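You operate a simulated robot arm through the tools that you are given. There is no shell and no other tool. Be economical: measure what you need, move in short steps, check, and stop when the job is done.

The job below is to be done with a simulated two-armed robot. You get a single attempt, and the scene is never put back.

TASK
Hold the brown bowl on the top of the dye bench steady with one hand, lift the brown wedge out of it with the other and set it down on the top of the dye bench.

Only the result counts: the job must be done as asked and must still hold three seconds after the hand-in. Knocking over, shifting, dropping, spilling or breaking anything else fails it.

THE ROBOT
Two 7-joint arms with two-finger parallel grippers on one trunk, on a base that drives. Base frame: it is fixed to the floor where the robot stands at the start and does not move with it; the origin is under the middle of the robot, x ahead of it, y to its left, z up; the surface under the hand at the start is at about z = 0.8. Units: m, rad, N and s.
The left shoulder is at the start at [0.02, 0.138, 1.225], the right one opposite. With the tool pointing down near the work surface each hand reaches from about 0.1 to 0.48 m from the robot's upright axis, wherever it stands, measured 20 degrees to its own side. Places, roughly: brown bowl (13x13x6 cm) [0.5, 0.1, 0.8]; top of the dye bench [0.5, 0.7, 0.8]. Payload 1.57 kg a hand.
Tool frame (each hand has its own): the origin (TCP) lies between the finger pads and is the grasp point; the fingertips stand 0.03 m ahead of it; z points along the fingers, y is the line along which they close. Largest opening 0.08 m; finger width 0.017, thickness 0.012; the body of the gripper, 0.04 by 0.082 m, starts 0.08 m behind the TCP.
Orientation is that of the tool frame in the base frame, as [roll, pitch, yaw] about the fixed x, y, z axes, in that order (R = Rz(yaw) Ry(pitch) Rx(roll)). With the fingers straight down and closing along the base's y, the tool's x points along the base's -x, its y along +y and its z along -z.

THE INTERFACE
- The arms move only by the tool move_arm. It takes "left_targets", "right_targets" or both (then of equal length, played together; a hand with none holds still); each is a list of rows, each a list of 7 numbers: the shift along the tool's x, y, z in m, then the turn, a rotation vector about the tool's x, y, z in rad, then the closure, from 0 (fully open) to 1 (shut). In form: [[dx, dy, dz, rx, ry, rz, claw], ...]. A call has 1 to 8 rows; each row shifts and turns the commanded pose from where the row before left it, along the tool's axes as they then stand. Each row takes 0.2 s and may step no farther than 0.05 m and 0.15 rad from the row before; otherwise, or with a gripper value out of range, the whole call is refused. Where a pose cannot be reached the arm comes as near as it can. A force on the tool above 40 N (or 10 N above the force at the start of the call, whichever is more), or a blocked arm, ends the call early, and 0.2 s more pass. The fingers move at their own pace (about 0.045 m/s each) and stop on an object; they squeeze with about 30 N. The grip force told is the motor's: it shows also when the fingers shut on nothing. Time passes only in rows, and 0.2 s behind the last, so rows that do not move let the fingers close. It gives the time, the measured TCP pose, the force on the tool (base axes), the opening and the grip force at its end, in the units of the frame above (readings bear some noise), with the torque about the TCP (base axes, N m) and any sound that the robot's microphone picked up.
- Cameras (640 x 400 px; columns grow to the right, rows downward): "scene" is now at [0.19, -0.0208, 1.1353]; the picture's right is [-0.23, -0.97, 0.00], its down [-0.28, 0.07, -0.96] and it looks along [0.93, -0.22, -0.29] (base axes); focal length 214 px, centre (320, 200). "left" rides on the left gripper at [0.072, 0.007, -0.122] in its tool frame; the picture's right is [-0.09, 1.00, 0.00], its down [-0.84, -0.08, -0.54] and it looks along [-0.54, -0.05, 0.84] (tool axes); focal length 238 px, centre (320, 200). "right" rides on the right gripper at [0.072, -0.007, -0.122] in its tool frame; the picture's right is [0.09, 1.00, 0.00], its down [-0.84, 0.08, -0.54] and it looks along [-0.54, 0.05, 0.84] (tool axes); focal length 238 px, centre (320, 200). There is no depth. A picture from a camera that has moved, and an enlarged one, comes with that camera's place and axes in the base frame and with its lens.
- camera(camera): a new picture of that camera. The clock stands still meanwhile.
- slide_trunk(by): slides the trunk up (or, below 0, down) by that many m; the arms and the scene camera ride with it, the base frame stays. It gives what a move gives, with no picture.
- steer(legs): drives the robot by 1 to 6 legs, each [ahead, left, turn to the left] in m, m and rad, along the robot's own axes; the way and the turn of a leg run together, so that a leg with both is an arc; at most 1.5 m and 3.142 rad a leg. The arms and the cameras ride along, it lands a little off, and it stops where it bumps. It gives what a move gives.
- turn_head(pan, tilt): turns the head with the scene camera to pan (to the left, within 1.047 rad either way) and tilt (down, from -0.506 to 1.204), counted from straight ahead of the robot. It gives what a move gives.
- close_up(camera, box): a new picture of the part [left, top, right, bottom] of that camera's present view, enlarged. The clock stands still meanwhile.
- hand_in(): hands the job in; it is judged then, once.

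Go step by step. Nothing tells you exact positions but the pictures and the camera data: compare them with the known pose of the tool, close in by small moves and look again before you grip or let go. The budget is 120 turns and 100 pictures, counting those below and the enlarged ones. Unless the task says otherwise, let go and move clear before handing in, and close with one line.

The tools are called after ">>>" as a command line: name --argument value ..., lists and objects as JSON in quotes. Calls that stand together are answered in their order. move_arm: Moves the arms, as the interface text tells. Its arguments: {"type":"object","properties":{"left_targets":{"type":"array"},"right_targets":{"type":"array"}},"required":[]} The other tools are called the same way: slide_trunk (by) slides the trunk up or down; steer (legs) drives the base; turn_head (pan, tilt) turns the head that bears the scene camera; camera (camera) takes a picture; close_up (camera, box) takes an enlarged picture of a part of a camera's view; hand_in () hands the job in.

At the start:

```text
t: 0.0
left_tool_pos: [0.339, 0.1906, 1.1003]
left_orientation: [3.133, -0.024, -3.14]
left_ft_force: [0.3, -0.3, 0.1]
left_wrist_torque: [0.01, 0.01, 0.03]
left_width: 0.08
left_grasp_force: 0.1
right_tool_pos: [0.3873, -0.0891, 1.1178]
right_orientation: [-3.139, -0.053, 3.138]
right_ft_force: [-0.8, 0.1, -0.6]
right_wrist_torque: [0.01, 0.01, -0.01]
right_width: 0.0802
right_grasp_force: 0.0
trunk travel left (down, up): [-0.6, 0.64]
robot x, y, heading: [0.0032, -0.0019, -0.001]
head pan, tilt: [-0.232, 0.29]
```

scene: 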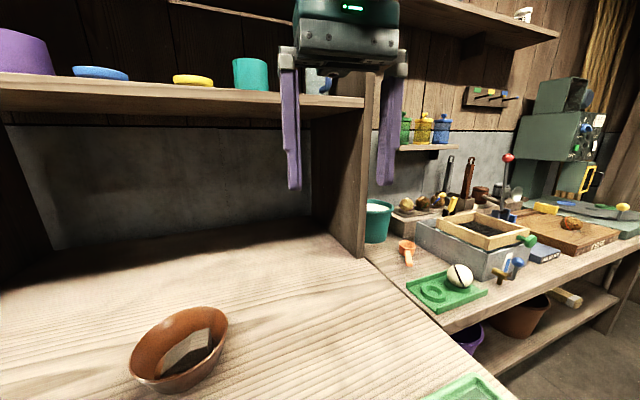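
right: 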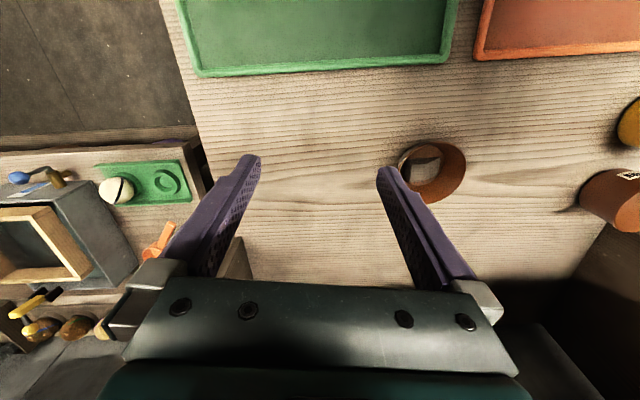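
left: 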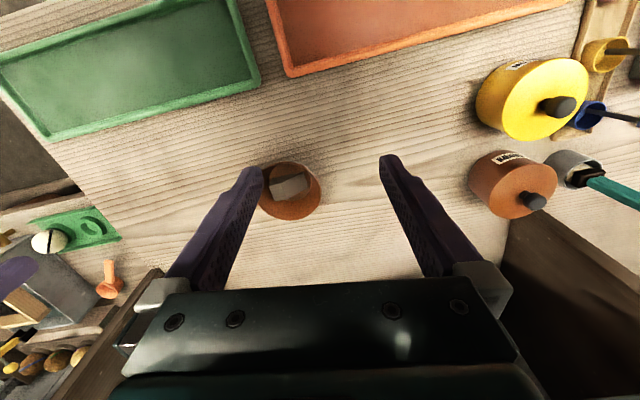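

The brown bowl with the wedge is ahead, slightly to the left, on the bench. I'll turn the head to it for a better view.

>>> turn_head --pan 0.25 --tilt 0.75

>>> camera --camera "scene"

>>> close_up --camera "left" --box '[220, 130, 380, 230]'

```text
t: 0.9
left_tool_pos: [0.3385, 0.1904, 1.1]
left_orientation: [3.134, -0.025, -3.138]
left_ft_force: [0.5, 0.7, 0.4]
left_wrist_torque: [0.03, 0.04, 0.0]
left_width: 0.0798
left_grasp_force: 0.0
right_tool_pos: [0.3873, -0.0903, 1.1169]
right_orientation: [-3.14, -0.052, 3.138]
right_ft_force: [-0.2, -0.1, -0.3]
right_wrist_torque: [0.01, 0.01, 0.01]
right_width: 0.0801
right_grasp_force: 0.2
trunk travel left (down, up): [-0.6, 0.64]
robot x, y, heading: [0.0011, 0.0032, -0.003]
head pan, tilt: [0.25, 0.75]
```

```text
96 pictures are left
camera scene: at [0.1795, 0.0211, 1.094], right [0.25, -0.97, 0.0], down [-0.66, -0.17, -0.73], along [0.71, 0.18, -0.68], focal length 214 px, centre (320, 200)
```

scene: 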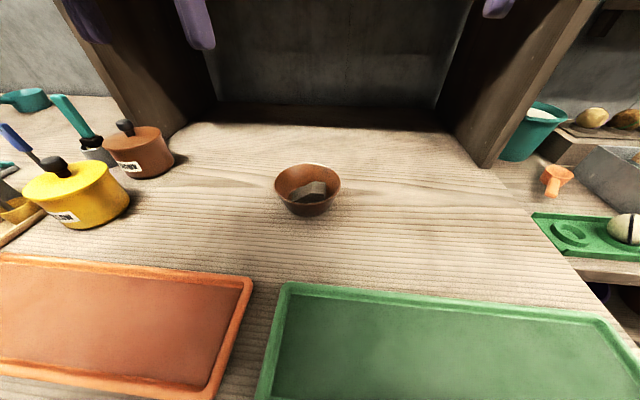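

```text
4.00 times, centred on (300, 180) of left
camera zoom: at [0.2679, 0.1954, 1.2251], right [0.09, 1.0, 0.01], down [0.85, -0.08, 0.52], along [0.52, -0.04, -0.85], focal length 953 px, centre (400, 280)
```

zoom: 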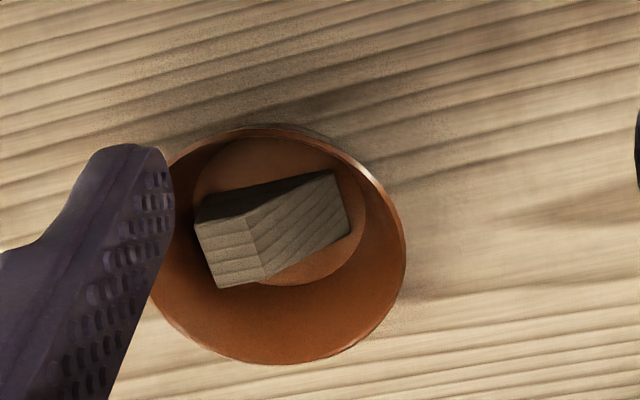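

The bowl is about at [0.48, 0.12], rim z about 0.84, a little far for the hands. I'll look down to see how much room there is to the bench edge before driving.

>>> turn_head --pan 0.0 --tilt 1.2

>>> camera --camera "scene"

```text
t: 1.8
left_tool_pos: [0.3369, 0.1897, 1.1]
left_orientation: [3.134, -0.024, -3.141]
left_ft_force: [-0.1, 0.5, -0.2]
left_wrist_torque: [0.01, 0.01, -0.01]
left_width: 0.08
left_grasp_force: 0.1
right_tool_pos: [0.3878, -0.0905, 1.1168]
right_orientation: [3.141, -0.055, 3.137]
right_ft_force: [-0.7, 0.0, -0.4]
right_wrist_torque: [-0.01, 0.04, -0.01]
right_width: 0.0797
right_grasp_force: 0.0
trunk travel left (down, up): [-0.6, 0.64]
robot x, y, heading: [0.0014, 0.0002, -0.002]
head pan, tilt: [0.0, 1.201]
```

```text
94 pictures are left
camera scene: at [0.1551, 0.0007, 1.0623], right [0.0, -1.0, 0.0], down [-0.93, 0.0, -0.36], along [0.36, 0.0, -0.93], focal length 214 px, centre (320, 200)
```

scene: 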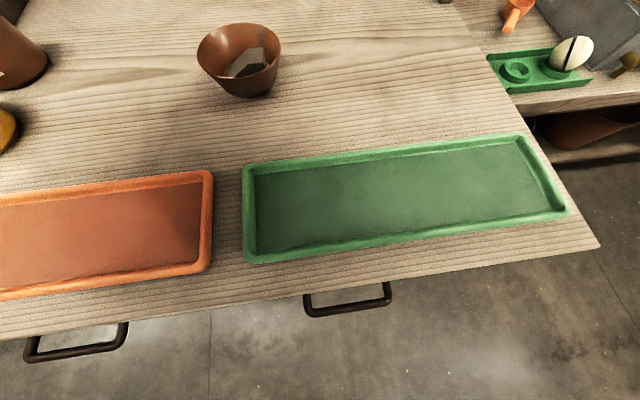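

The bench edge is about 0.13 m ahead of the axis, with its handles nearer. I'll shift left and turn square to the bench, then go ahead only slightly.

>>> steer --legs '[[0, 0.1, 0], [0.04, 0, 0]]'

>>> turn_head --pan 0.0 --tilt 1.1

>>> camera --camera "scene"

```text
t: 3.5
left_tool_pos: [0.3783, 0.2913, 1.1007]
left_orientation: [3.132, -0.023, -3.139]
left_ft_force: [0.1, -0.1, 0.8]
left_wrist_torque: [-0.03, 0.02, -0.02]
left_width: 0.0798
left_grasp_force: 0.0
right_tool_pos: [0.4273, 0.011, 1.1184]
right_orientation: [3.141, -0.055, 3.138]
right_ft_force: [-0.6, 0.5, -0.2]
right_wrist_torque: [0.0, -0.01, -0.01]
right_width: 0.0802
right_grasp_force: 0.0
trunk travel left (down, up): [-0.6, 0.64]
robot x, y, heading: [0.0412, 0.1043, 0.001]
head pan, tilt: [0.0, 1.201]
```

```text
t: 4.1
left_tool_pos: [0.378, 0.2924, 1.1]
left_orientation: [3.132, -0.025, -3.141]
left_ft_force: [0.8, 0.6, -0.2]
left_wrist_torque: [-0.01, 0.04, 0.03]
left_width: 0.0799
left_grasp_force: 0.1
right_tool_pos: [0.4278, 0.0106, 1.1159]
right_orientation: [-3.14, -0.054, 3.138]
right_ft_force: [-0.5, -0.3, 0.2]
right_wrist_torque: [0.03, 0.01, -0.03]
right_width: 0.0799
right_grasp_force: 0.1
trunk travel left (down, up): [-0.6, 0.64]
robot x, y, heading: [0.0404, 0.1069, 0.004]
head pan, tilt: [0.0, 1.1]
```

```text
93 pictures are left
camera scene: at [0.2022, 0.1026, 1.0682], right [0.0, -1.0, 0.0], down [-0.89, 0.0, -0.45], along [0.45, 0.0, -0.89], focal length 214 px, centre (320, 200)
```

scene: 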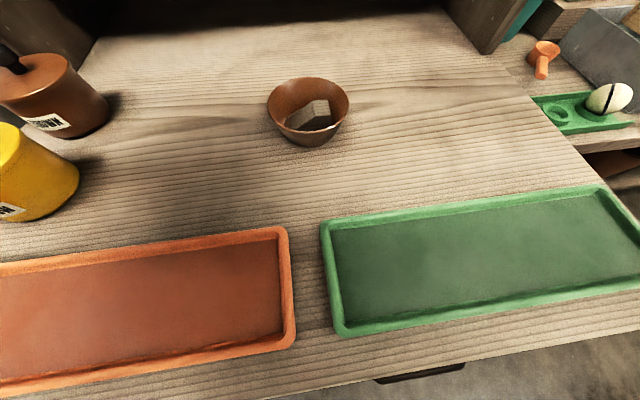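

The drive went cleanly; the bowl sits about at [0.488, 0.121], rim z about 0.84. I'll study the wedge close up.

>>> close_up --camera "scene" --box '[248, 60, 376, 160]'

>>> close_up --camera "right" --box '[240, 100, 480, 250]'

>>> camera --camera "left"

```text
4.00 times, centred on (312, 110) of scene
camera zoom: at [0.2022, 0.1026, 1.0682], right [0.0, -1.0, 0.0], down [-0.89, 0.0, -0.45], along [0.45, 0.0, -0.89], focal length 858 px, centre (352, 560)
```

zoom: 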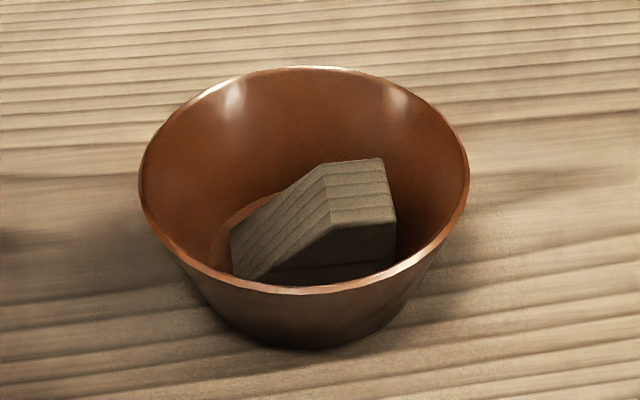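

```text
2.67 times, centred on (360, 175) of right
camera zoom: at [0.3633, 0.0049, 1.242], right [-0.09, 1.0, 0.0], down [0.87, 0.07, 0.49], along [0.49, 0.05, -0.87], focal length 636 px, centre (213, 267)
```

zoom: 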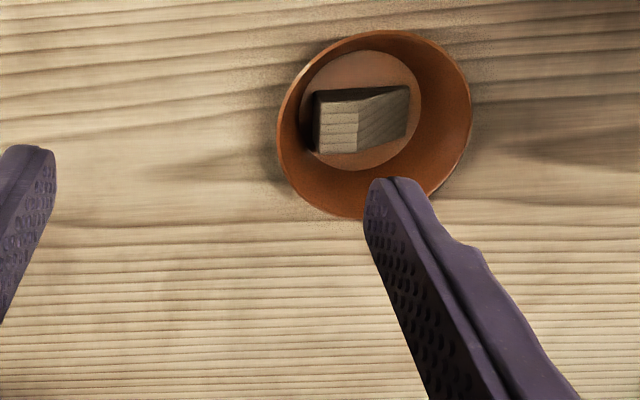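

```text
90 pictures are left
camera left: at [0.3079, 0.2972, 1.225], right [0.09, 1.0, 0.01], down [0.85, -0.08, 0.52], along [0.52, -0.04, -0.85], focal length 238 px, centre (320, 200)
```

left: 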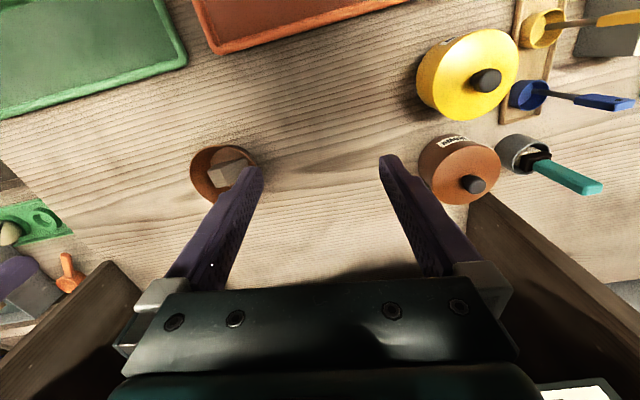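

The wedge's tall flat-topped half is at about [0.505, 0.10] and its flat sides face along x. I'll tilt the left hand outward by 0.4 rad to take the bowl's +y rim and bring it above, while the right hand turns to close along x.

>>> move_arm --left_targets '[[0, 0, 0, 0.133, 0, 0, 0.5], [0, 0, 0, 0.133, 0, 0, 0.5], [0, 0, 0, 0.134, 0, 0, 0.5], [-0.0275, 0.001, 0.041, 0, 0, 0, 0.5], [-0.0275, 0.001, 0.041, 0, 0, 0, 0.5], [-0.0275, 0.001, 0.041, 0, 0, 0, 0.5], [-0.0275, 0.001, 0.041, 0, 0, 0, 0.5]]' --right_targets '[[0, 0, 0, 0, 0, -0.141, 0], [0, 0, 0, 0, 0, -0.141, 0], [0, 0, 0, 0, 0, -0.141, 0], [0, 0, 0, 0, 0, -0.141, 0], [0, 0, 0, 0, 0, -0.141, 0], [0, 0, 0, 0, 0, -0.141, 0], [0, 0, 0, 0, 0, -0.141, 0]]'

>>> camera --camera "scene"

>>> camera --camera "left"

```text
t: 5.7
left_tool_pos: [0.4849, 0.2305, 0.9449]
left_orientation: [-2.752, -0.022, -3.141]
left_ft_force: [0.2, -0.5, 0.6]
left_wrist_torque: [-0.01, -0.01, -0.03]
left_width: 0.0401
left_grasp_force: 0.2
right_tool_pos: [0.4184, 0.0094, 1.1035]
right_orientation: [3.083, -0.063, -2.292]
right_ft_force: [-0.3, 0.4, 0.1]
right_wrist_torque: [0.01, 0.0, -0.01]
right_width: 0.0799
right_grasp_force: 0.1
right hand out of reach, approached as far as the arm can: row 6, 7
trunk travel left (down, up): [-0.6, 0.64]
robot x, y, heading: [0.0385, 0.0986, -0.003]
head pan, tilt: [0.0, 1.1]
```

```text
89 pictures are left
camera scene: at [0.2023, 0.1023, 1.0683], right [0.0, -1.0, 0.0], down [-0.89, 0.0, -0.45], along [0.45, 0.0, -0.89], focal length 214 px, centre (320, 200)
```

scene: 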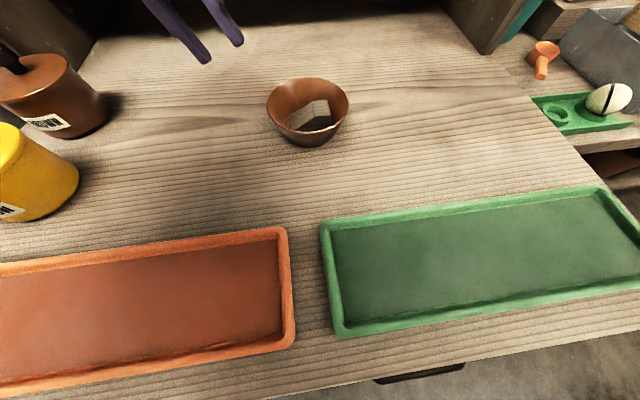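

```text
88 pictures are left
camera left: at [0.4141, 0.2837, 1.0568], right [0.08, 0.92, -0.38], down [0.85, 0.13, 0.51], along [0.52, -0.37, -0.77], focal length 238 px, centre (320, 200)
```

left: 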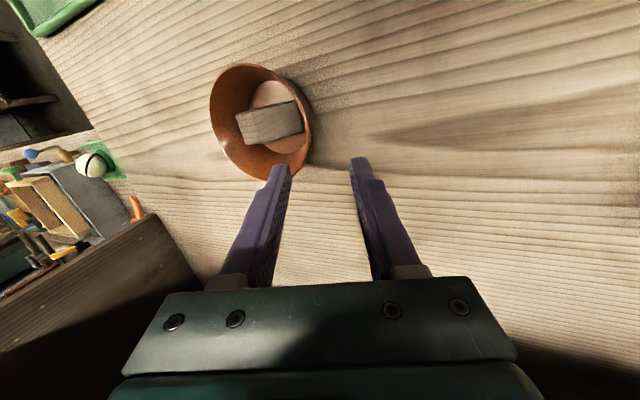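

Triangulating the rim from both cameras gives its centre at [0.475, 0.121], z 0.85, radius 0.06. The left hand goes to 3 cm short of the +y rim; the right hand goes lower so that it can turn on.

>>> move_arm --left_targets '[[0.004, -0.005, 0.03, 0, 0, 0, 0.5], [0.004, -0.004, 0.03, 0, 0, 0, 0.5], [0, 0, 0, 0, 0, 0, 0.5], [0, 0, 0, 0, 0, 0, 0.5]]' --right_targets '[[0, 0, 0.04, 0, 0, 0, 0.3], [0, 0, 0.04, 0, 0, 0, 0.3], [0, 0, 0, 0, 0, -0.14, 0.3], [0, 0, 0, 0, 0, -0.14, 0.3]]'

>>> camera --camera "scene"

>>> camera --camera "left"

```text
t: 6.7
left_tool_pos: [0.4745, 0.1999, 0.8952]
left_orientation: [-2.749, -0.023, -3.139]
left_ft_force: [-0.5, -0.2, -0.1]
left_wrist_torque: [0.01, 0.03, 0.0]
left_width: 0.0399
left_grasp_force: 0.0
right_tool_pos: [0.4195, 0.0066, 1.0336]
right_orientation: [3.098, -0.038, -2.307]
right_ft_force: [-0.7, -0.5, 0.4]
right_wrist_torque: [0.0, -0.03, -0.01]
right_width: 0.0562
right_grasp_force: 0.0
right hand out of reach, approached as far as the arm can: row 3, 4
trunk travel left (down, up): [-0.6, 0.64]
robot x, y, heading: [0.0386, 0.0979, -0.001]
head pan, tilt: [0.0, 1.1]
```

```text
87 pictures are left
camera scene: at [0.2022, 0.1026, 1.0682], right [0.0, -1.0, 0.0], down [-0.89, 0.0, -0.45], along [0.45, 0.0, -0.89], focal length 214 px, centre (320, 200)
```

scene: 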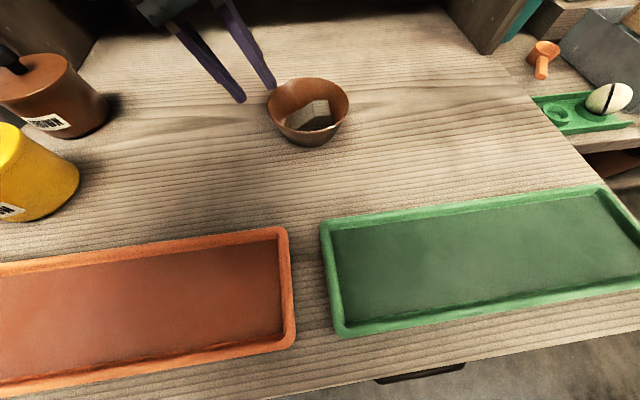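

```text
86 pictures are left
camera left: at [0.404, 0.253, 1.0075], right [0.08, 0.92, -0.38], down [0.85, 0.14, 0.51], along [0.52, -0.37, -0.77], focal length 238 px, centre (320, 200)
```

left: 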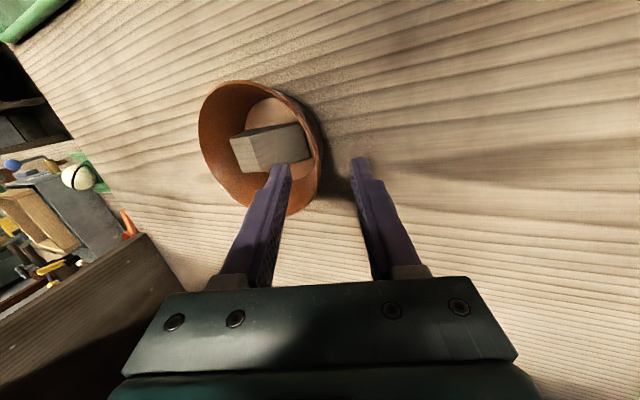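

The right hand cannot turn further that way, so I'll turn it the other way round. To keep room for it, the left hand will take the bowl's rim at the near-left (azimuth 135°), turning about the vertical.

>>> move_arm --left_targets '[[0, 0, -0.035, 0, 0, 0, 0.5], [0, 0, 0, 0, -0.0498, -0.1212, 0.5], [0, 0, 0, 0, -0.0498, -0.1212, 0.5], [0, 0, 0, 0, -0.0498, -0.1212, 0.5], [0, 0, 0, 0, -0.0498, -0.1212, 0.5], [0, 0, 0, 0, -0.0498, -0.1212, 0.5], [0, 0, 0, 0, -0.0498, -0.1212, 0.5]]' --right_targets '[[0, 0, 0, 0, 0, 0.14, 0.3], [0, 0, 0, 0, 0, 0.14, 0.3], [0, 0, 0, 0, 0, 0.14, 0.3], [0, 0, 0, 0, 0, 0.14, 0.3], [0, 0, 0, 0, 0, 0.14, 0.3], [0, 0, 0, 0, 0, 0.14, 0.3], [0, 0, 0, 0, 0, 0.14, 0.3]]'

```text
t: 8.3
left_tool_pos: [0.4757, 0.216, 0.9264]
left_orientation: [-2.769, -0.019, -2.35]
left_ft_force: [0.3, 0.4, 0.4]
left_wrist_torque: [0.04, 0.0, 0.01]
left_width: 0.0398
left_grasp_force: 0.0
right_tool_pos: [0.4204, 0.0057, 1.0347]
right_orientation: [-3.135, -0.056, 2.992]
right_ft_force: [-0.8, -0.1, 0.6]
right_wrist_torque: [0.01, 0.02, 0.03]
right_width: 0.0558
right_grasp_force: 0.0
trunk travel left (down, up): [-0.6, 0.64]
robot x, y, heading: [0.0379, 0.1008, 0.0]
head pan, tilt: [0.0, 1.1]
```

Both turns worked. Next the left hand shifts to above the near-left rim while the right turns on.

>>> move_arm --left_targets '[[0.0337, 0.0119, 0.0067, 0, 0, 0, 0.5], [0.0337, 0.0119, 0.0067, 0, 0, 0, 0.5], [0, 0, 0, 0, 0, 0, 0.5], [0, 0, 0, 0, 0, 0, 0.5], [0, 0, 0, 0, 0, 0, 0.5], [0, 0, 0, 0, 0, 0, 0.5], [0, 0, 0, 0, 0, 0, 0.5], [0, 0, 0, 0, 0, 0, 0.5]]' --right_targets '[[0, 0, 0, 0, 0, 0.145, 0.3], [0, 0, 0, 0, 0, 0.145, 0.3], [0, 0, 0, 0, 0, 0.145, 0.3], [0, 0, 0, 0, 0, 0.145, 0.3], [0, 0, 0, 0, 0, 0.145, 0.3], [0, 0, 0, 0, 0, 0.145, 0.3], [0, 0, 0, 0, 0, 0.145, 0.3], [0, 0, 0, 0, 0, 0.145, 0.3]]'

>>> camera --camera "scene"

>>> camera --camera "left"

>>> camera --camera "right"

```text
t: 10.1
left_tool_pos: [0.4159, 0.1793, 0.907]
left_orientation: [-2.767, -0.019, -2.353]
left_ft_force: [0.2, -0.5, 0.5]
left_wrist_torque: [0.01, 0.01, -0.01]
left_width: 0.0402
left_grasp_force: 0.1
right_tool_pos: [0.4187, 0.0055, 1.0335]
right_orientation: [-3.087, -0.016, 1.835]
right_ft_force: [-0.1, -0.5, 0.4]
right_wrist_torque: [0.0, 0.0, -0.01]
right_width: 0.0561
right_grasp_force: 0.0
trunk travel left (down, up): [-0.6, 0.64]
robot x, y, heading: [0.0414, 0.0988, -0.0]
head pan, tilt: [0.0, 1.1]
```

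```text
85 pictures are left
camera scene: at [0.2022, 0.1026, 1.0682], right [0.0, -1.0, 0.0], down [-0.89, 0.0, -0.45], along [0.45, 0.0, -0.89], focal length 214 px, centre (320, 200)
```

scene: 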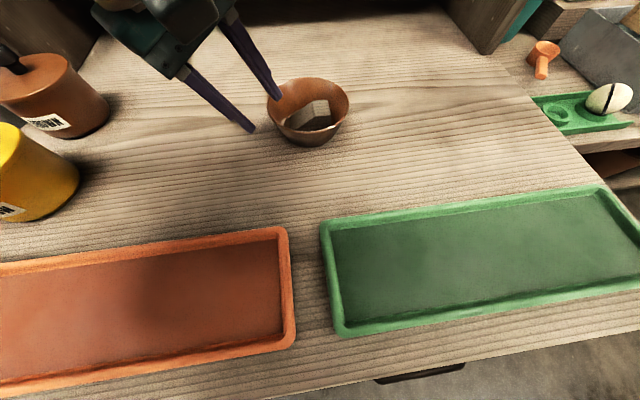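

```text
84 pictures are left
camera left: at [0.3298, 0.1661, 1.0193], right [-0.6, 0.71, -0.37], down [0.51, 0.69, 0.52], along [0.62, 0.12, -0.77], focal length 238 px, centre (320, 200)
```

left: 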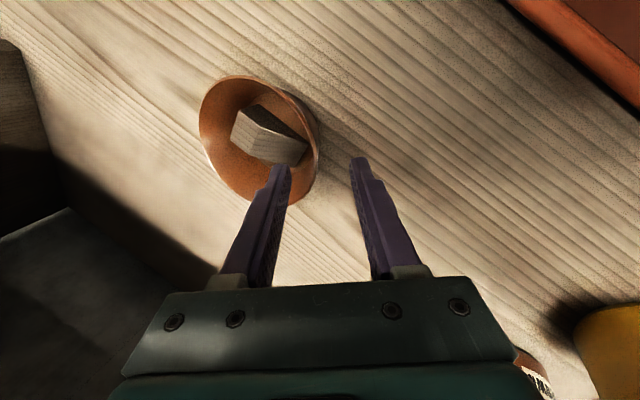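

```text
83 pictures are left
camera right: at [0.4025, 0.0735, 1.1574], right [0.94, 0.35, -0.05], down [0.32, -0.79, 0.52], along [0.14, -0.51, -0.85], focal length 238 px, centre (320, 200)
```

right: 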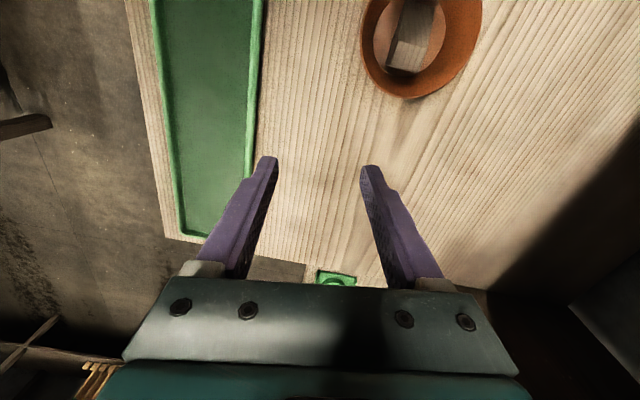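

The rim point projects right between the left fingers. I'll advance along the fingers to straddle the wall, then look.

>>> move_arm --left_targets '[[0, 0, 0.016, 0, 0, 0, 0.5], [0, 0, 0.016, 0, 0, 0, 0.5], [0, 0, 0.015, 0, 0, 0, 0.5]]' --right_targets '[[0, 0, 0, 0, 0, 0.073, 0.3], [0, 0, 0, 0, 0, 0.072, 0.3], [0, 0, 0, 0, 0, 0, 0.3]]'

>>> close_up --camera "left" --box '[180, 60, 420, 210]'

>>> close_up --camera "scene" --box '[232, 60, 392, 160]'

```text
t: 10.9
left_tool_pos: [0.429, 0.1664, 0.862]
left_orientation: [-2.768, -0.019, -2.355]
left_ft_force: [-0.1, 0.3, 0.8]
left_wrist_torque: [0.02, 0.03, 0.02]
left_width: 0.04
left_grasp_force: 0.0
right_tool_pos: [0.4203, 0.0057, 1.0353]
right_orientation: [-3.085, -0.008, 1.688]
right_ft_force: [-0.3, 0.1, -0.5]
right_wrist_torque: [0.0, 0.0, 0.0]
right_width: 0.056
right_grasp_force: 0.1
trunk travel left (down, up): [-0.6, 0.64]
robot x, y, heading: [0.0413, 0.0966, -0.01]
head pan, tilt: [0.0, 1.1]
```

```text
2.67 times, centred on (300, 135) of left
camera zoom: at [0.342, 0.1525, 0.9746], right [-0.6, 0.71, -0.37], down [0.51, 0.69, 0.52], along [0.62, 0.12, -0.77], focal length 636 px, centre (373, 373)
```

zoom: 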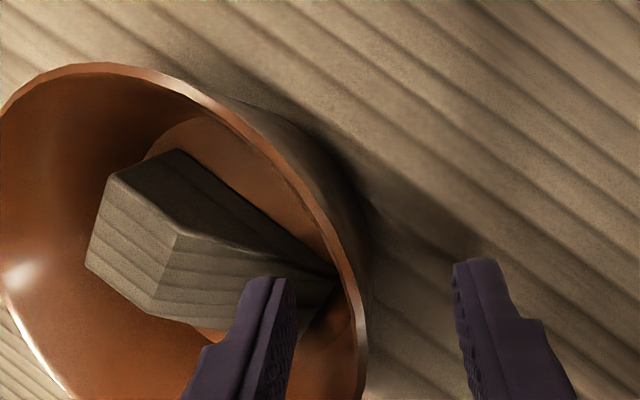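

```text
4.00 times, centred on (312, 110) of scene
camera zoom: at [0.2022, 0.1026, 1.0682], right [0.0, -1.0, 0.0], down [-0.89, 0.0, -0.45], along [0.45, 0.0, -0.89], focal length 858 px, centre (352, 560)
```

zoom: 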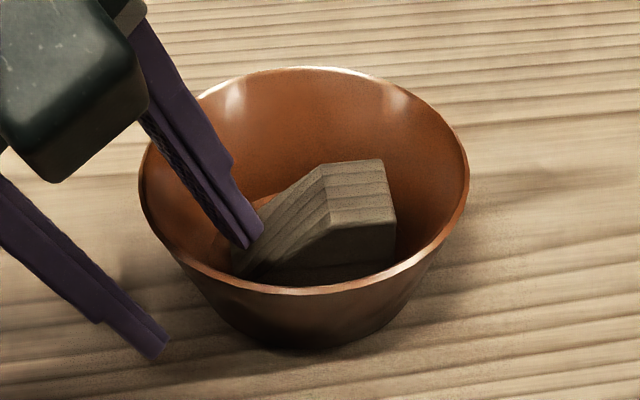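

The fingers straddle the wall evenly and clear the wedge, so I close the left hand.

>>> move_arm --left_targets '[[0, 0, 0, 0, 0, 0, 0.75], [0, 0, 0, 0, 0, 0, 0.9], [0, 0, 0, 0, 0, 0, 1], [0, 0, 0, 0, 0, 0, 1], [0, 0, 0, 0, 0, 0, 1]]'

>>> close_up --camera "scene" --box '[232, 60, 392, 160]'

>>> camera --camera "right"

>>> close_up --camera "left" --box '[140, 60, 380, 210]'

```text
t: 12.1
left_tool_pos: [0.4275, 0.1668, 0.8609]
left_orientation: [-2.769, -0.018, -2.356]
left_ft_force: [-0.1, 0.1, 0.6]
left_wrist_torque: [0.09, 0.08, 0.02]
left_width: 0.0068
left_grasp_force: 26.4
right_tool_pos: [0.4202, 0.0058, 1.0346]
right_orientation: [-3.085, -0.01, 1.689]
right_ft_force: [0.3, 0.0, -0.1]
right_wrist_torque: [-0.04, 0.0, -0.01]
right_width: 0.056
right_grasp_force: 0.0
trunk travel left (down, up): [-0.6, 0.64]
robot x, y, heading: [0.0385, 0.1033, 0.001]
head pan, tilt: [0.0, 1.1]
```

```text
4.00 times, centred on (312, 110) of scene
camera zoom: at [0.2022, 0.1027, 1.0682], right [0.0, -1.0, 0.0], down [-0.89, 0.0, -0.45], along [0.45, 0.0, -0.89], focal length 858 px, centre (352, 560)
```

zoom: 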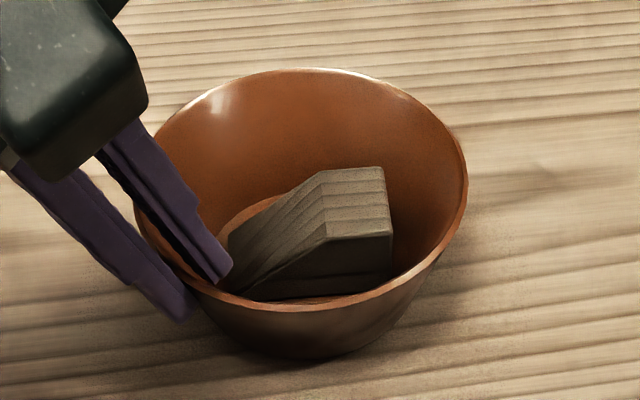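

```text
79 pictures are left
camera right: at [0.4127, 0.0763, 1.1574], right [0.98, 0.21, -0.05], down [0.21, -0.82, 0.53], along [0.07, -0.53, -0.85], focal length 238 px, centre (320, 200)
```

right: 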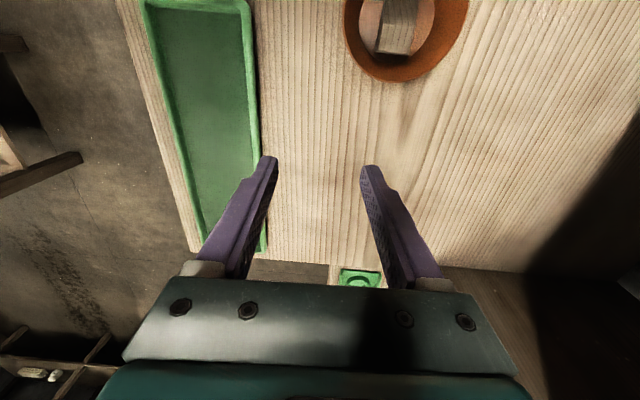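

```text
2.67 times, centred on (260, 135) of left
camera zoom: at [0.3421, 0.1529, 0.9747], right [-0.6, 0.71, -0.36], down [0.51, 0.69, 0.52], along [0.62, 0.12, -0.77], focal length 636 px, centre (480, 373)
```

zoom: 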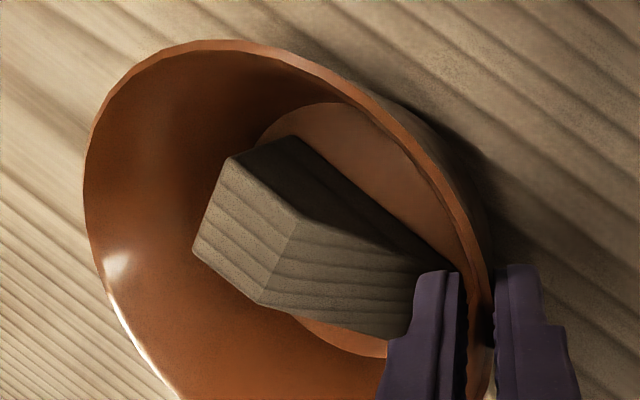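

The bowl wall is gripped (6.8 mm, 26 N). The wedge's flat top now triangulates to about [0.468, 0.102, 0.84], 36 mm wide along x. I'll level the right hand, lean it a little away from the left hand, and set the opening to 5 cm.

>>> move_arm --right_targets '[[0, 0, 0, -0.028, 0.1, -0.015, 0.375], [0, 0, 0, -0.028, 0.1, -0.015, 0.375], [0, 0, 0, 0, 0, 0, 0.375]]'

```text
t: 12.9
left_tool_pos: [0.4277, 0.1664, 0.8621]
left_orientation: [-2.768, -0.018, -2.355]
left_ft_force: [-0.3, 0.5, 0.1]
left_wrist_torque: [0.14, 0.14, 0.01]
left_width: 0.0065
left_grasp_force: 26.6
right_tool_pos: [0.4207, 0.0062, 1.0348]
right_orientation: [3.139, -0.209, 1.715]
right_ft_force: [-0.4, -0.4, 0.0]
right_wrist_torque: [-0.02, 0.01, -0.03]
right_width: 0.05
right_grasp_force: 0.1
trunk travel left (down, up): [-0.6, 0.64]
robot x, y, heading: [0.0426, 0.099, 0.002]
head pan, tilt: [0.0, 1.1]
```

The right hand leans as wanted. Next it goes to 10 cm short of the wedge, along its approach line.

>>> move_arm --right_targets '[[0.0159, 0.0202, 0.0347, 0, 0, 0, 0.375], [0.0159, 0.0202, 0.0347, 0, 0, 0, 0.375], [0.0159, 0.0202, 0.0347, 0, 0, 0, 0.375], [0, 0, 0, 0, 0, 0.054, 0.375]]'

>>> camera --camera "right"

>>> camera --camera "scene"

>>> close_up --camera "right" --box '[240, 50, 400, 150]'

```text
t: 13.9
left_tool_pos: [0.4286, 0.1652, 0.8619]
left_orientation: [-2.769, -0.019, -2.355]
left_ft_force: [1.5, 0.1, 0.0]
left_wrist_torque: [0.13, 0.1, -0.01]
left_width: 0.0068
left_grasp_force: 26.2
right_tool_pos: [0.4696, 0.0833, 0.9431]
right_orientation: [-3.132, -0.21, 1.661]
right_ft_force: [-0.7, 0.5, -1.4]
right_wrist_torque: [-0.01, 0.04, 0.01]
right_width: 0.0502
right_grasp_force: 0.0
trunk travel left (down, up): [-0.6, 0.64]
robot x, y, heading: [0.0382, 0.1068, 0.001]
head pan, tilt: [0.0, 1.1]
```

```text
77 pictures are left
camera right: at [0.4608, 0.1264, 1.0769], right [0.98, 0.18, 0.01], down [0.16, -0.92, 0.36], along [0.07, -0.35, -0.93], focal length 238 px, centre (320, 200)
```

right: 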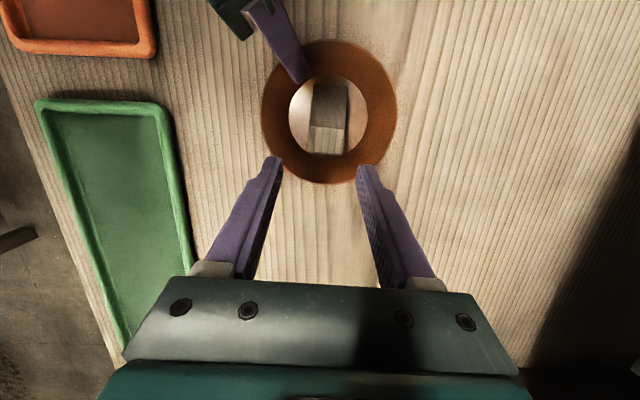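

```text
76 pictures are left
camera scene: at [0.202, 0.1025, 1.0682], right [0.0, -1.0, 0.0], down [-0.89, 0.0, -0.45], along [0.45, 0.0, -0.89], focal length 214 px, centre (320, 200)
```

scene: 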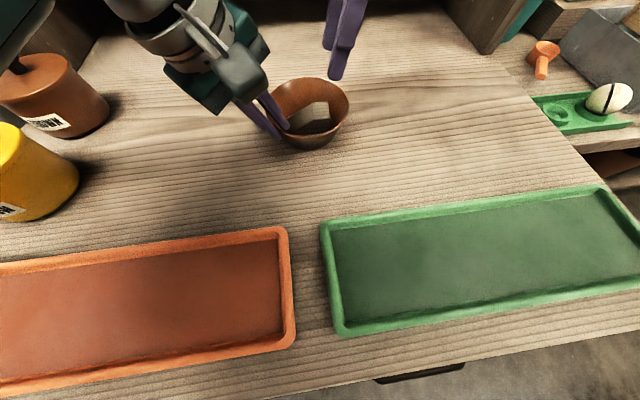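

```text
4.00 times, centred on (320, 100) of right
camera zoom: at [0.4608, 0.1264, 1.0769], right [0.98, 0.18, 0.01], down [0.16, -0.92, 0.36], along [0.07, -0.35, -0.93], focal length 953 px, centre (320, 600)
```

zoom: 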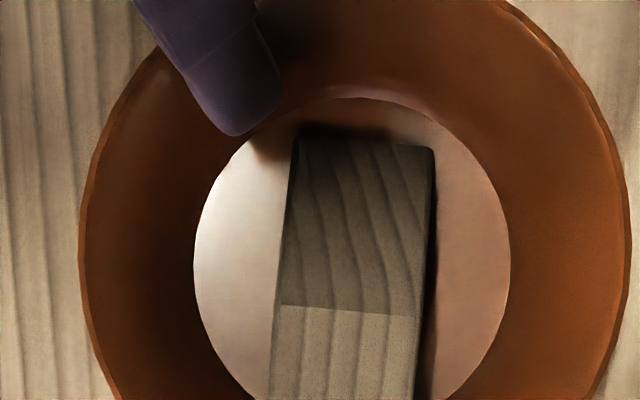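

The wedge is lined up with the fingers within a few millimetres. I'll go down 6 cm with a 2 mm shift in x, then check.

>>> move_arm --right_targets '[[0, 0.001, 0.03, 0, 0, 0, 0.375], [0, 0.001, 0.03, 0, 0, 0, 0.375]]'

>>> close_up --camera "right" --box '[200, 70, 440, 220]'

>>> close_up --camera "scene" --box '[200, 40, 392, 160]'

```text
t: 14.5
left_tool_pos: [0.428, 0.167, 0.8617]
left_orientation: [-2.768, -0.02, -2.354]
left_ft_force: [-1.2, 0.0, -0.1]
left_wrist_torque: [0.09, 0.05, -0.01]
left_width: 0.0065
left_grasp_force: 25.8
right_tool_pos: [0.4702, 0.0959, 0.884]
right_orientation: [-3.133, -0.209, 1.66]
right_ft_force: [-0.9, -0.7, 1.1]
right_wrist_torque: [-0.01, 0.02, 0.02]
right_width: 0.0502
right_grasp_force: 0.0
trunk travel left (down, up): [-0.6, 0.64]
robot x, y, heading: [0.0429, 0.1025, -0.002]
head pan, tilt: [0.0, 1.1]
```

```text
2.67 times, centred on (320, 145) of right
camera zoom: at [0.4606, 0.1401, 1.0175], right [0.98, 0.18, 0.01], down [0.16, -0.92, 0.36], along [0.07, -0.35, -0.93], focal length 636 px, centre (320, 347)
```

zoom: 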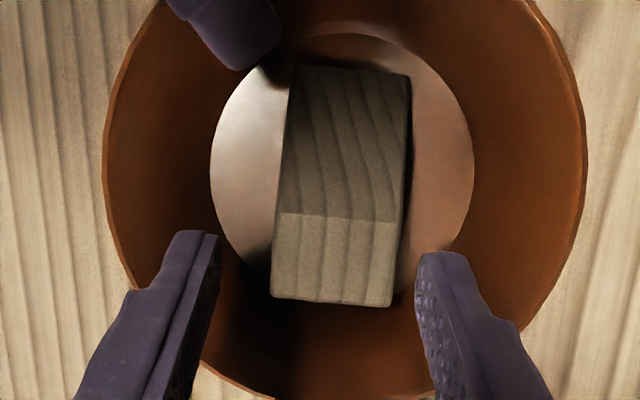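

```text
3.33 times, centred on (296, 100) of scene
camera zoom: at [0.2019, 0.103, 1.0682], right [0.0, -1.0, 0.0], down [-0.89, 0.0, -0.45], along [0.45, 0.0, -0.89], focal length 715 px, centre (400, 533)
```

zoom: 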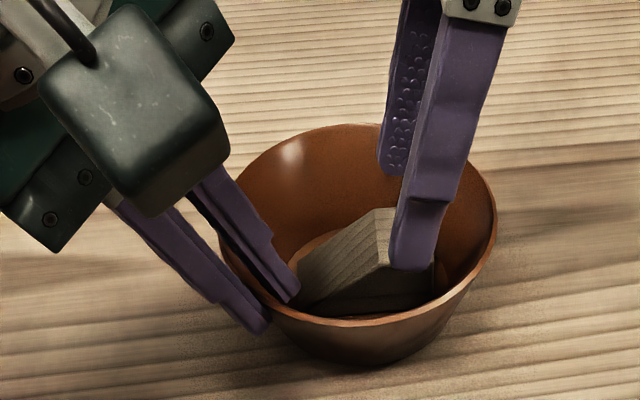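

The wedge's tall part is squarely between the fingers. I'll go down the last 3.9 cm.

>>> move_arm --right_targets '[[-0.001, 0.001, 0.015, 0, 0, 0, 0.375], [-0.001, 0.0005, 0.014, 0, 0, 0, 0.375], [0, 0, 0.01, 0, 0, 0, 0.375]]'

>>> close_up --camera "right" --box '[200, 70, 440, 220]'

>>> close_up --camera "scene" --box '[200, 40, 392, 160]'

```text
t: 15.3
left_tool_pos: [0.4319, 0.1645, 0.8627]
left_orientation: [-2.763, -0.02, -2.356]
left_ft_force: [-2.1, -8.6, -2.0]
left_wrist_torque: [0.08, 0.02, -0.26]
left_width: 0.0075
left_grasp_force: 27.0
right_tool_pos: [0.4608, 0.0952, 0.8526]
right_orientation: [3.14, -0.214, 1.659]
right_ft_force: [9.4, 6.3, 22.5]
right_wrist_torque: [0.1, 0.43, -0.16]
right_width: 0.0423
right_grasp_force: 0.0
right hand out of reach, approached as far as the arm can: row 1, 2, 3
trunk travel left (down, up): [-0.6, 0.64]
robot x, y, heading: [0.0392, 0.1035, 0.002]
head pan, tilt: [0.0, 1.1]
```

```text
2.67 times, centred on (320, 145) of right
camera zoom: at [0.451, 0.138, 0.9856], right [0.98, 0.18, 0.02], down [0.16, -0.92, 0.35], along [0.08, -0.34, -0.94], focal length 636 px, centre (320, 347)
```

zoom: 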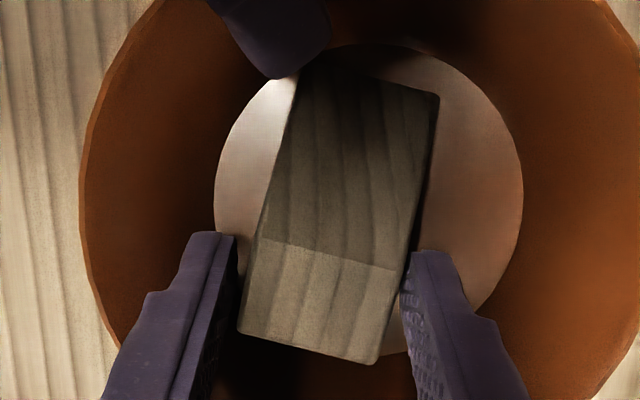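

```text
3.33 times, centred on (296, 100) of scene
camera zoom: at [0.2048, 0.1022, 1.0691], right [0.0, -1.0, 0.0], down [-0.89, 0.0, -0.46], along [0.46, 0.0, -0.89], focal length 715 px, centre (400, 533)
```

zoom: 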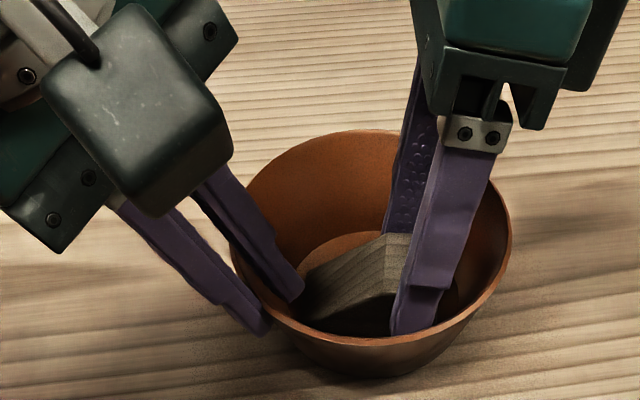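

The arm reaches its limit here, but the fingertips are already about 17 mm down on either side of the wedge. I'll close the right hand at this height without pushing further.

>>> move_arm --right_targets '[[0, 0, -0.003, 0, 0, 0, 0.5], [0, 0, 0, 0, 0, 0, 0.7], [0, 0, 0, 0, 0, 0, 0.9], [0, 0, 0, 0, 0, 0, 0.9]]'

>>> close_up --camera "right" --box '[200, 70, 440, 220]'

>>> close_up --camera "scene" --box '[200, 40, 392, 160]'

```text
t: 16.3
left_tool_pos: [0.4285, 0.1647, 0.8605]
left_orientation: [-2.766, -0.023, -2.358]
left_ft_force: [-10.3, -10.6, 5.5]
left_wrist_torque: [-0.81, 0.59, -0.63]
left_width: 0.0076
left_grasp_force: 26.6
right_tool_pos: [0.4563, 0.0921, 0.8512]
right_orientation: [-3.135, -0.213, 1.661]
right_ft_force: [12.1, 8.7, -1.2]
right_wrist_torque: [0.42, -0.52, -0.45]
right_width: 0.0384
right_grasp_force: 29.8
trunk travel left (down, up): [-0.6, 0.64]
robot x, y, heading: [0.0441, 0.102, 0.001]
head pan, tilt: [0.0, 1.1]
```

```text
2.67 times, centred on (320, 145) of right
camera zoom: at [0.4477, 0.1371, 0.9862], right [0.98, 0.18, 0.01], down [0.16, -0.92, 0.35], along [0.08, -0.35, -0.93], focal length 636 px, centre (320, 347)
```

zoom: 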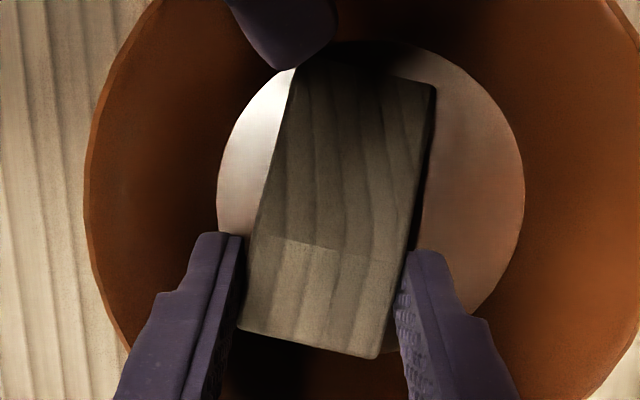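

```text
3.33 times, centred on (296, 100) of scene
camera zoom: at [0.2026, 0.1024, 1.0683], right [0.0, -1.0, 0.0], down [-0.89, 0.0, -0.45], along [0.45, 0.0, -0.89], focal length 715 px, centre (400, 533)
```

zoom: 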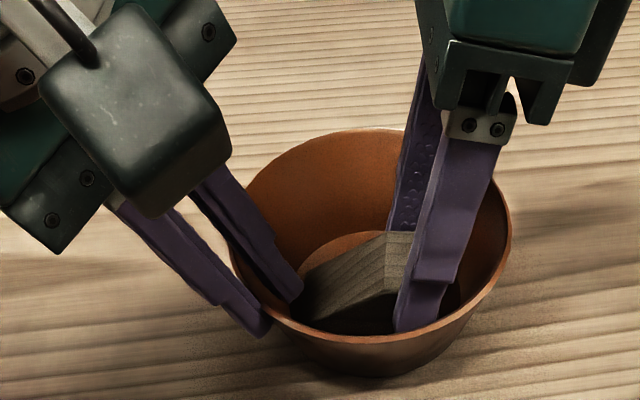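

The wedge is held (38 mm, 30 N) though it sits a little askew next to the left fingertip. I'll lift slightly, moving away from the left finger, and look.

>>> move_arm --right_targets '[[0, 0, 0, 0, 0, 0, 1], [-0.0022, -0.0004, -0.0086, 0, 0, 0, 1], [-0.0014, -0.0004, -0.0126, 0, 0, 0, 1]]'

>>> close_up --camera "right" --box '[200, 70, 440, 220]'

>>> close_up --camera "scene" --box '[200, 40, 392, 160]'

```text
t: 17.1
left_tool_pos: [0.4291, 0.1656, 0.8611]
left_orientation: [-2.764, -0.019, -2.354]
left_ft_force: [-5.0, -11.8, 3.3]
left_wrist_torque: [-0.54, 0.29, -0.57]
left_width: 0.0079
left_grasp_force: 27.0
right_tool_pos: [0.4551, 0.0857, 0.8721]
right_orientation: [-3.133, -0.208, 1.66]
right_ft_force: [4.2, 8.0, 0.1]
right_wrist_torque: [0.39, -0.23, -0.11]
right_width: 0.0348
right_grasp_force: 30.1
trunk travel left (down, up): [-0.6, 0.64]
robot x, y, heading: [0.0411, 0.099, 0.003]
head pan, tilt: [0.0, 1.1]
```

```text
2.67 times, centred on (320, 145) of right
camera zoom: at [0.4461, 0.1293, 1.0056], right [0.98, 0.18, 0.01], down [0.16, -0.92, 0.35], along [0.07, -0.35, -0.93], focal length 636 px, centre (320, 347)
```

zoom: 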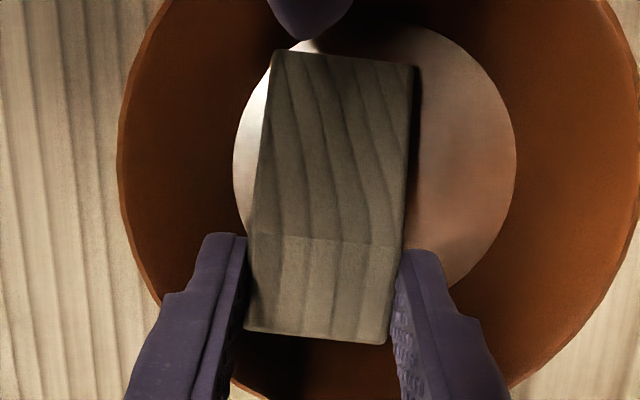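

```text
3.33 times, centred on (296, 100) of scene
camera zoom: at [0.2022, 0.1022, 1.0682], right [0.0, -1.0, 0.0], down [-0.89, 0.0, -0.45], along [0.45, 0.0, -0.89], focal length 715 px, centre (400, 533)
```

zoom: 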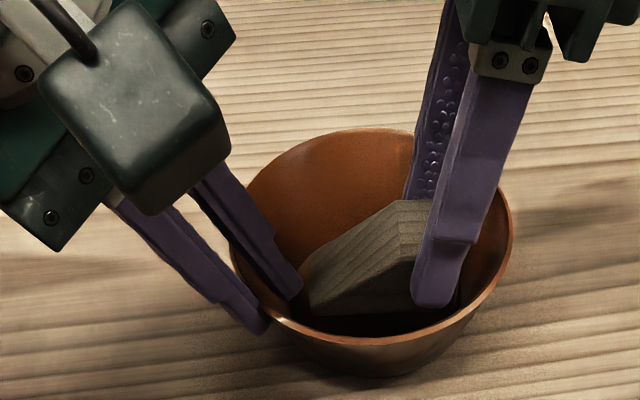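

The wedge came free, lined up flat in the fingers (35 mm). I'll lift straight up out of the bowl.

>>> move_arm --right_targets '[[0.0042, 0, -0.0195, 0, 0, 0, 1], [0.0053, 0, -0.0244, 0, 0, 0, 1], [0.0064, 0, -0.0293, 0, 0, 0, 1]]'

>>> camera --camera "scene"

>>> camera --camera "right"

```text
t: 17.9
left_tool_pos: [0.4276, 0.1672, 0.8612]
left_orientation: [-2.77, -0.018, -2.352]
left_ft_force: [-0.5, -0.1, -2.2]
left_wrist_torque: [0.11, 0.09, 0.0]
left_width: 0.0065
left_grasp_force: 26.3
right_tool_pos: [0.4546, 0.0845, 0.9452]
right_orientation: [-3.13, -0.207, 1.657]
right_ft_force: [-0.2, 0.7, 0.2]
right_wrist_torque: [-0.02, 0.02, 0.01]
right_width: 0.035
right_grasp_force: 30.2
trunk travel left (down, up): [-0.6, 0.64]
robot x, y, heading: [0.0381, 0.1027, -0.001]
head pan, tilt: [0.0, 1.1]
```

```text
66 pictures are left
camera scene: at [0.2021, 0.1026, 1.0681], right [0.0, -1.0, 0.0], down [-0.89, 0.0, -0.45], along [0.45, 0.0, -0.89], focal length 214 px, centre (320, 200)
```

scene: 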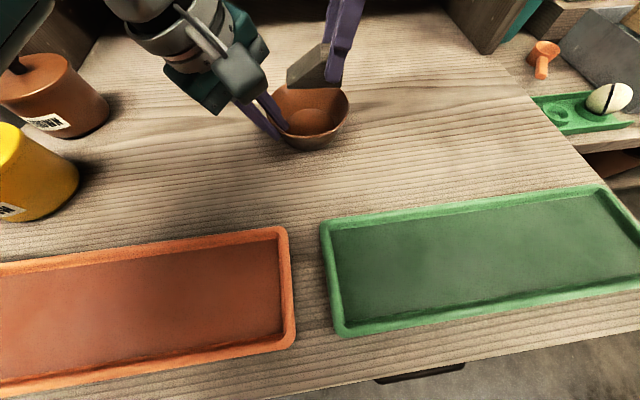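

```text
65 pictures are left
camera right: at [0.4462, 0.1294, 1.0794], right [0.98, 0.18, 0.01], down [0.16, -0.92, 0.36], along [0.07, -0.35, -0.93], focal length 238 px, centre (320, 200)
```

right: 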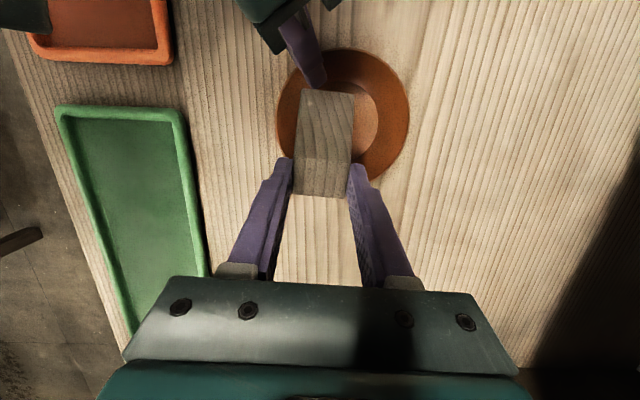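

The wedge is clear of the bowl, which the left hand still holds still. I'll carry the wedge to free bench top at about [0.43, -0.04].

>>> move_arm --right_targets '[[-0.0306, -0.0089, -0.0026, 0, 0, 0, 1], [-0.0306, -0.0089, -0.0026, 0, 0, 0, 1], [-0.0306, -0.0089, -0.0026, 0, 0, 0, 1], [-0.0306, -0.0089, -0.0026, 0, 0, 0, 1]]'

>>> camera --camera "scene"

>>> close_up --camera "scene" --box '[328, 60, 520, 180]'

>>> camera --camera "left"

```text
t: 18.9
left_tool_pos: [0.4268, 0.165, 0.8611]
left_orientation: [-2.768, -0.019, -2.354]
left_ft_force: [1.3, -0.3, -2.2]
left_wrist_torque: [0.09, 0.11, -0.02]
left_width: 0.0064
left_grasp_force: 25.6
right_tool_pos: [0.4315, -0.0391, 0.9307]
right_orientation: [-3.133, -0.209, 1.658]
right_ft_force: [0.0, 0.1, -0.1]
right_wrist_torque: [-0.01, 0.0, 0.01]
right_width: 0.0348
right_grasp_force: 29.6
trunk travel left (down, up): [-0.6, 0.64]
robot x, y, heading: [0.0393, 0.1034, 0.001]
head pan, tilt: [0.0, 1.1]
```

```text
64 pictures are left
camera scene: at [0.2019, 0.1024, 1.0682], right [0.0, -1.0, 0.0], down [-0.89, 0.0, -0.45], along [0.45, 0.0, -0.89], focal length 214 px, centre (320, 200)
```

scene: 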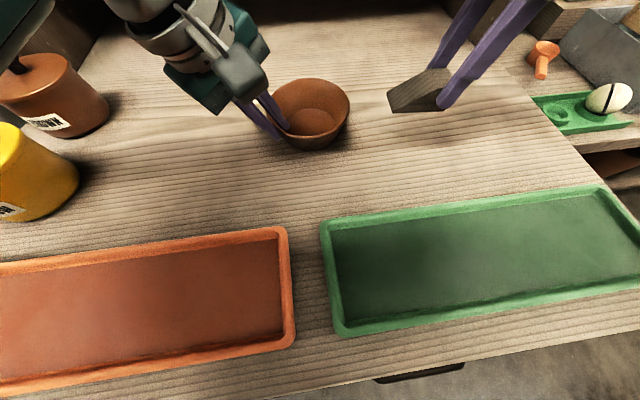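

```text
3.33 times, centred on (424, 120) of scene
camera zoom: at [0.2019, 0.1024, 1.0682], right [0.0, -1.0, 0.0], down [-0.89, 0.0, -0.45], along [0.45, 0.0, -0.89], focal length 715 px, centre (-27, 467)
```

zoom: 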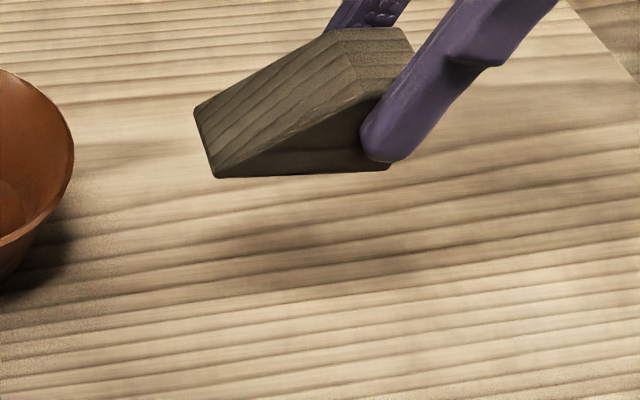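

```text
62 pictures are left
camera left: at [0.3418, 0.1524, 0.9747], right [-0.6, 0.71, -0.37], down [0.51, 0.69, 0.52], along [0.62, 0.12, -0.77], focal length 238 px, centre (320, 200)
```

left: 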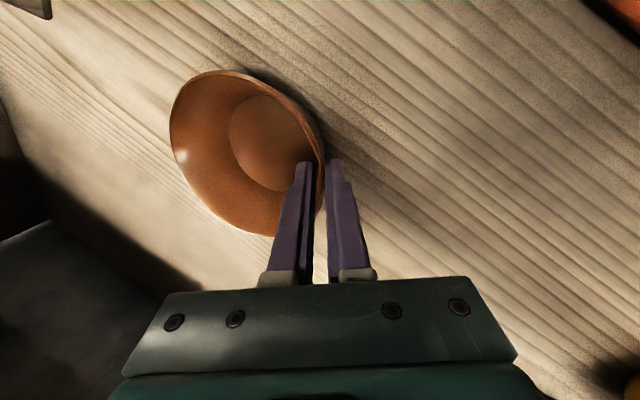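

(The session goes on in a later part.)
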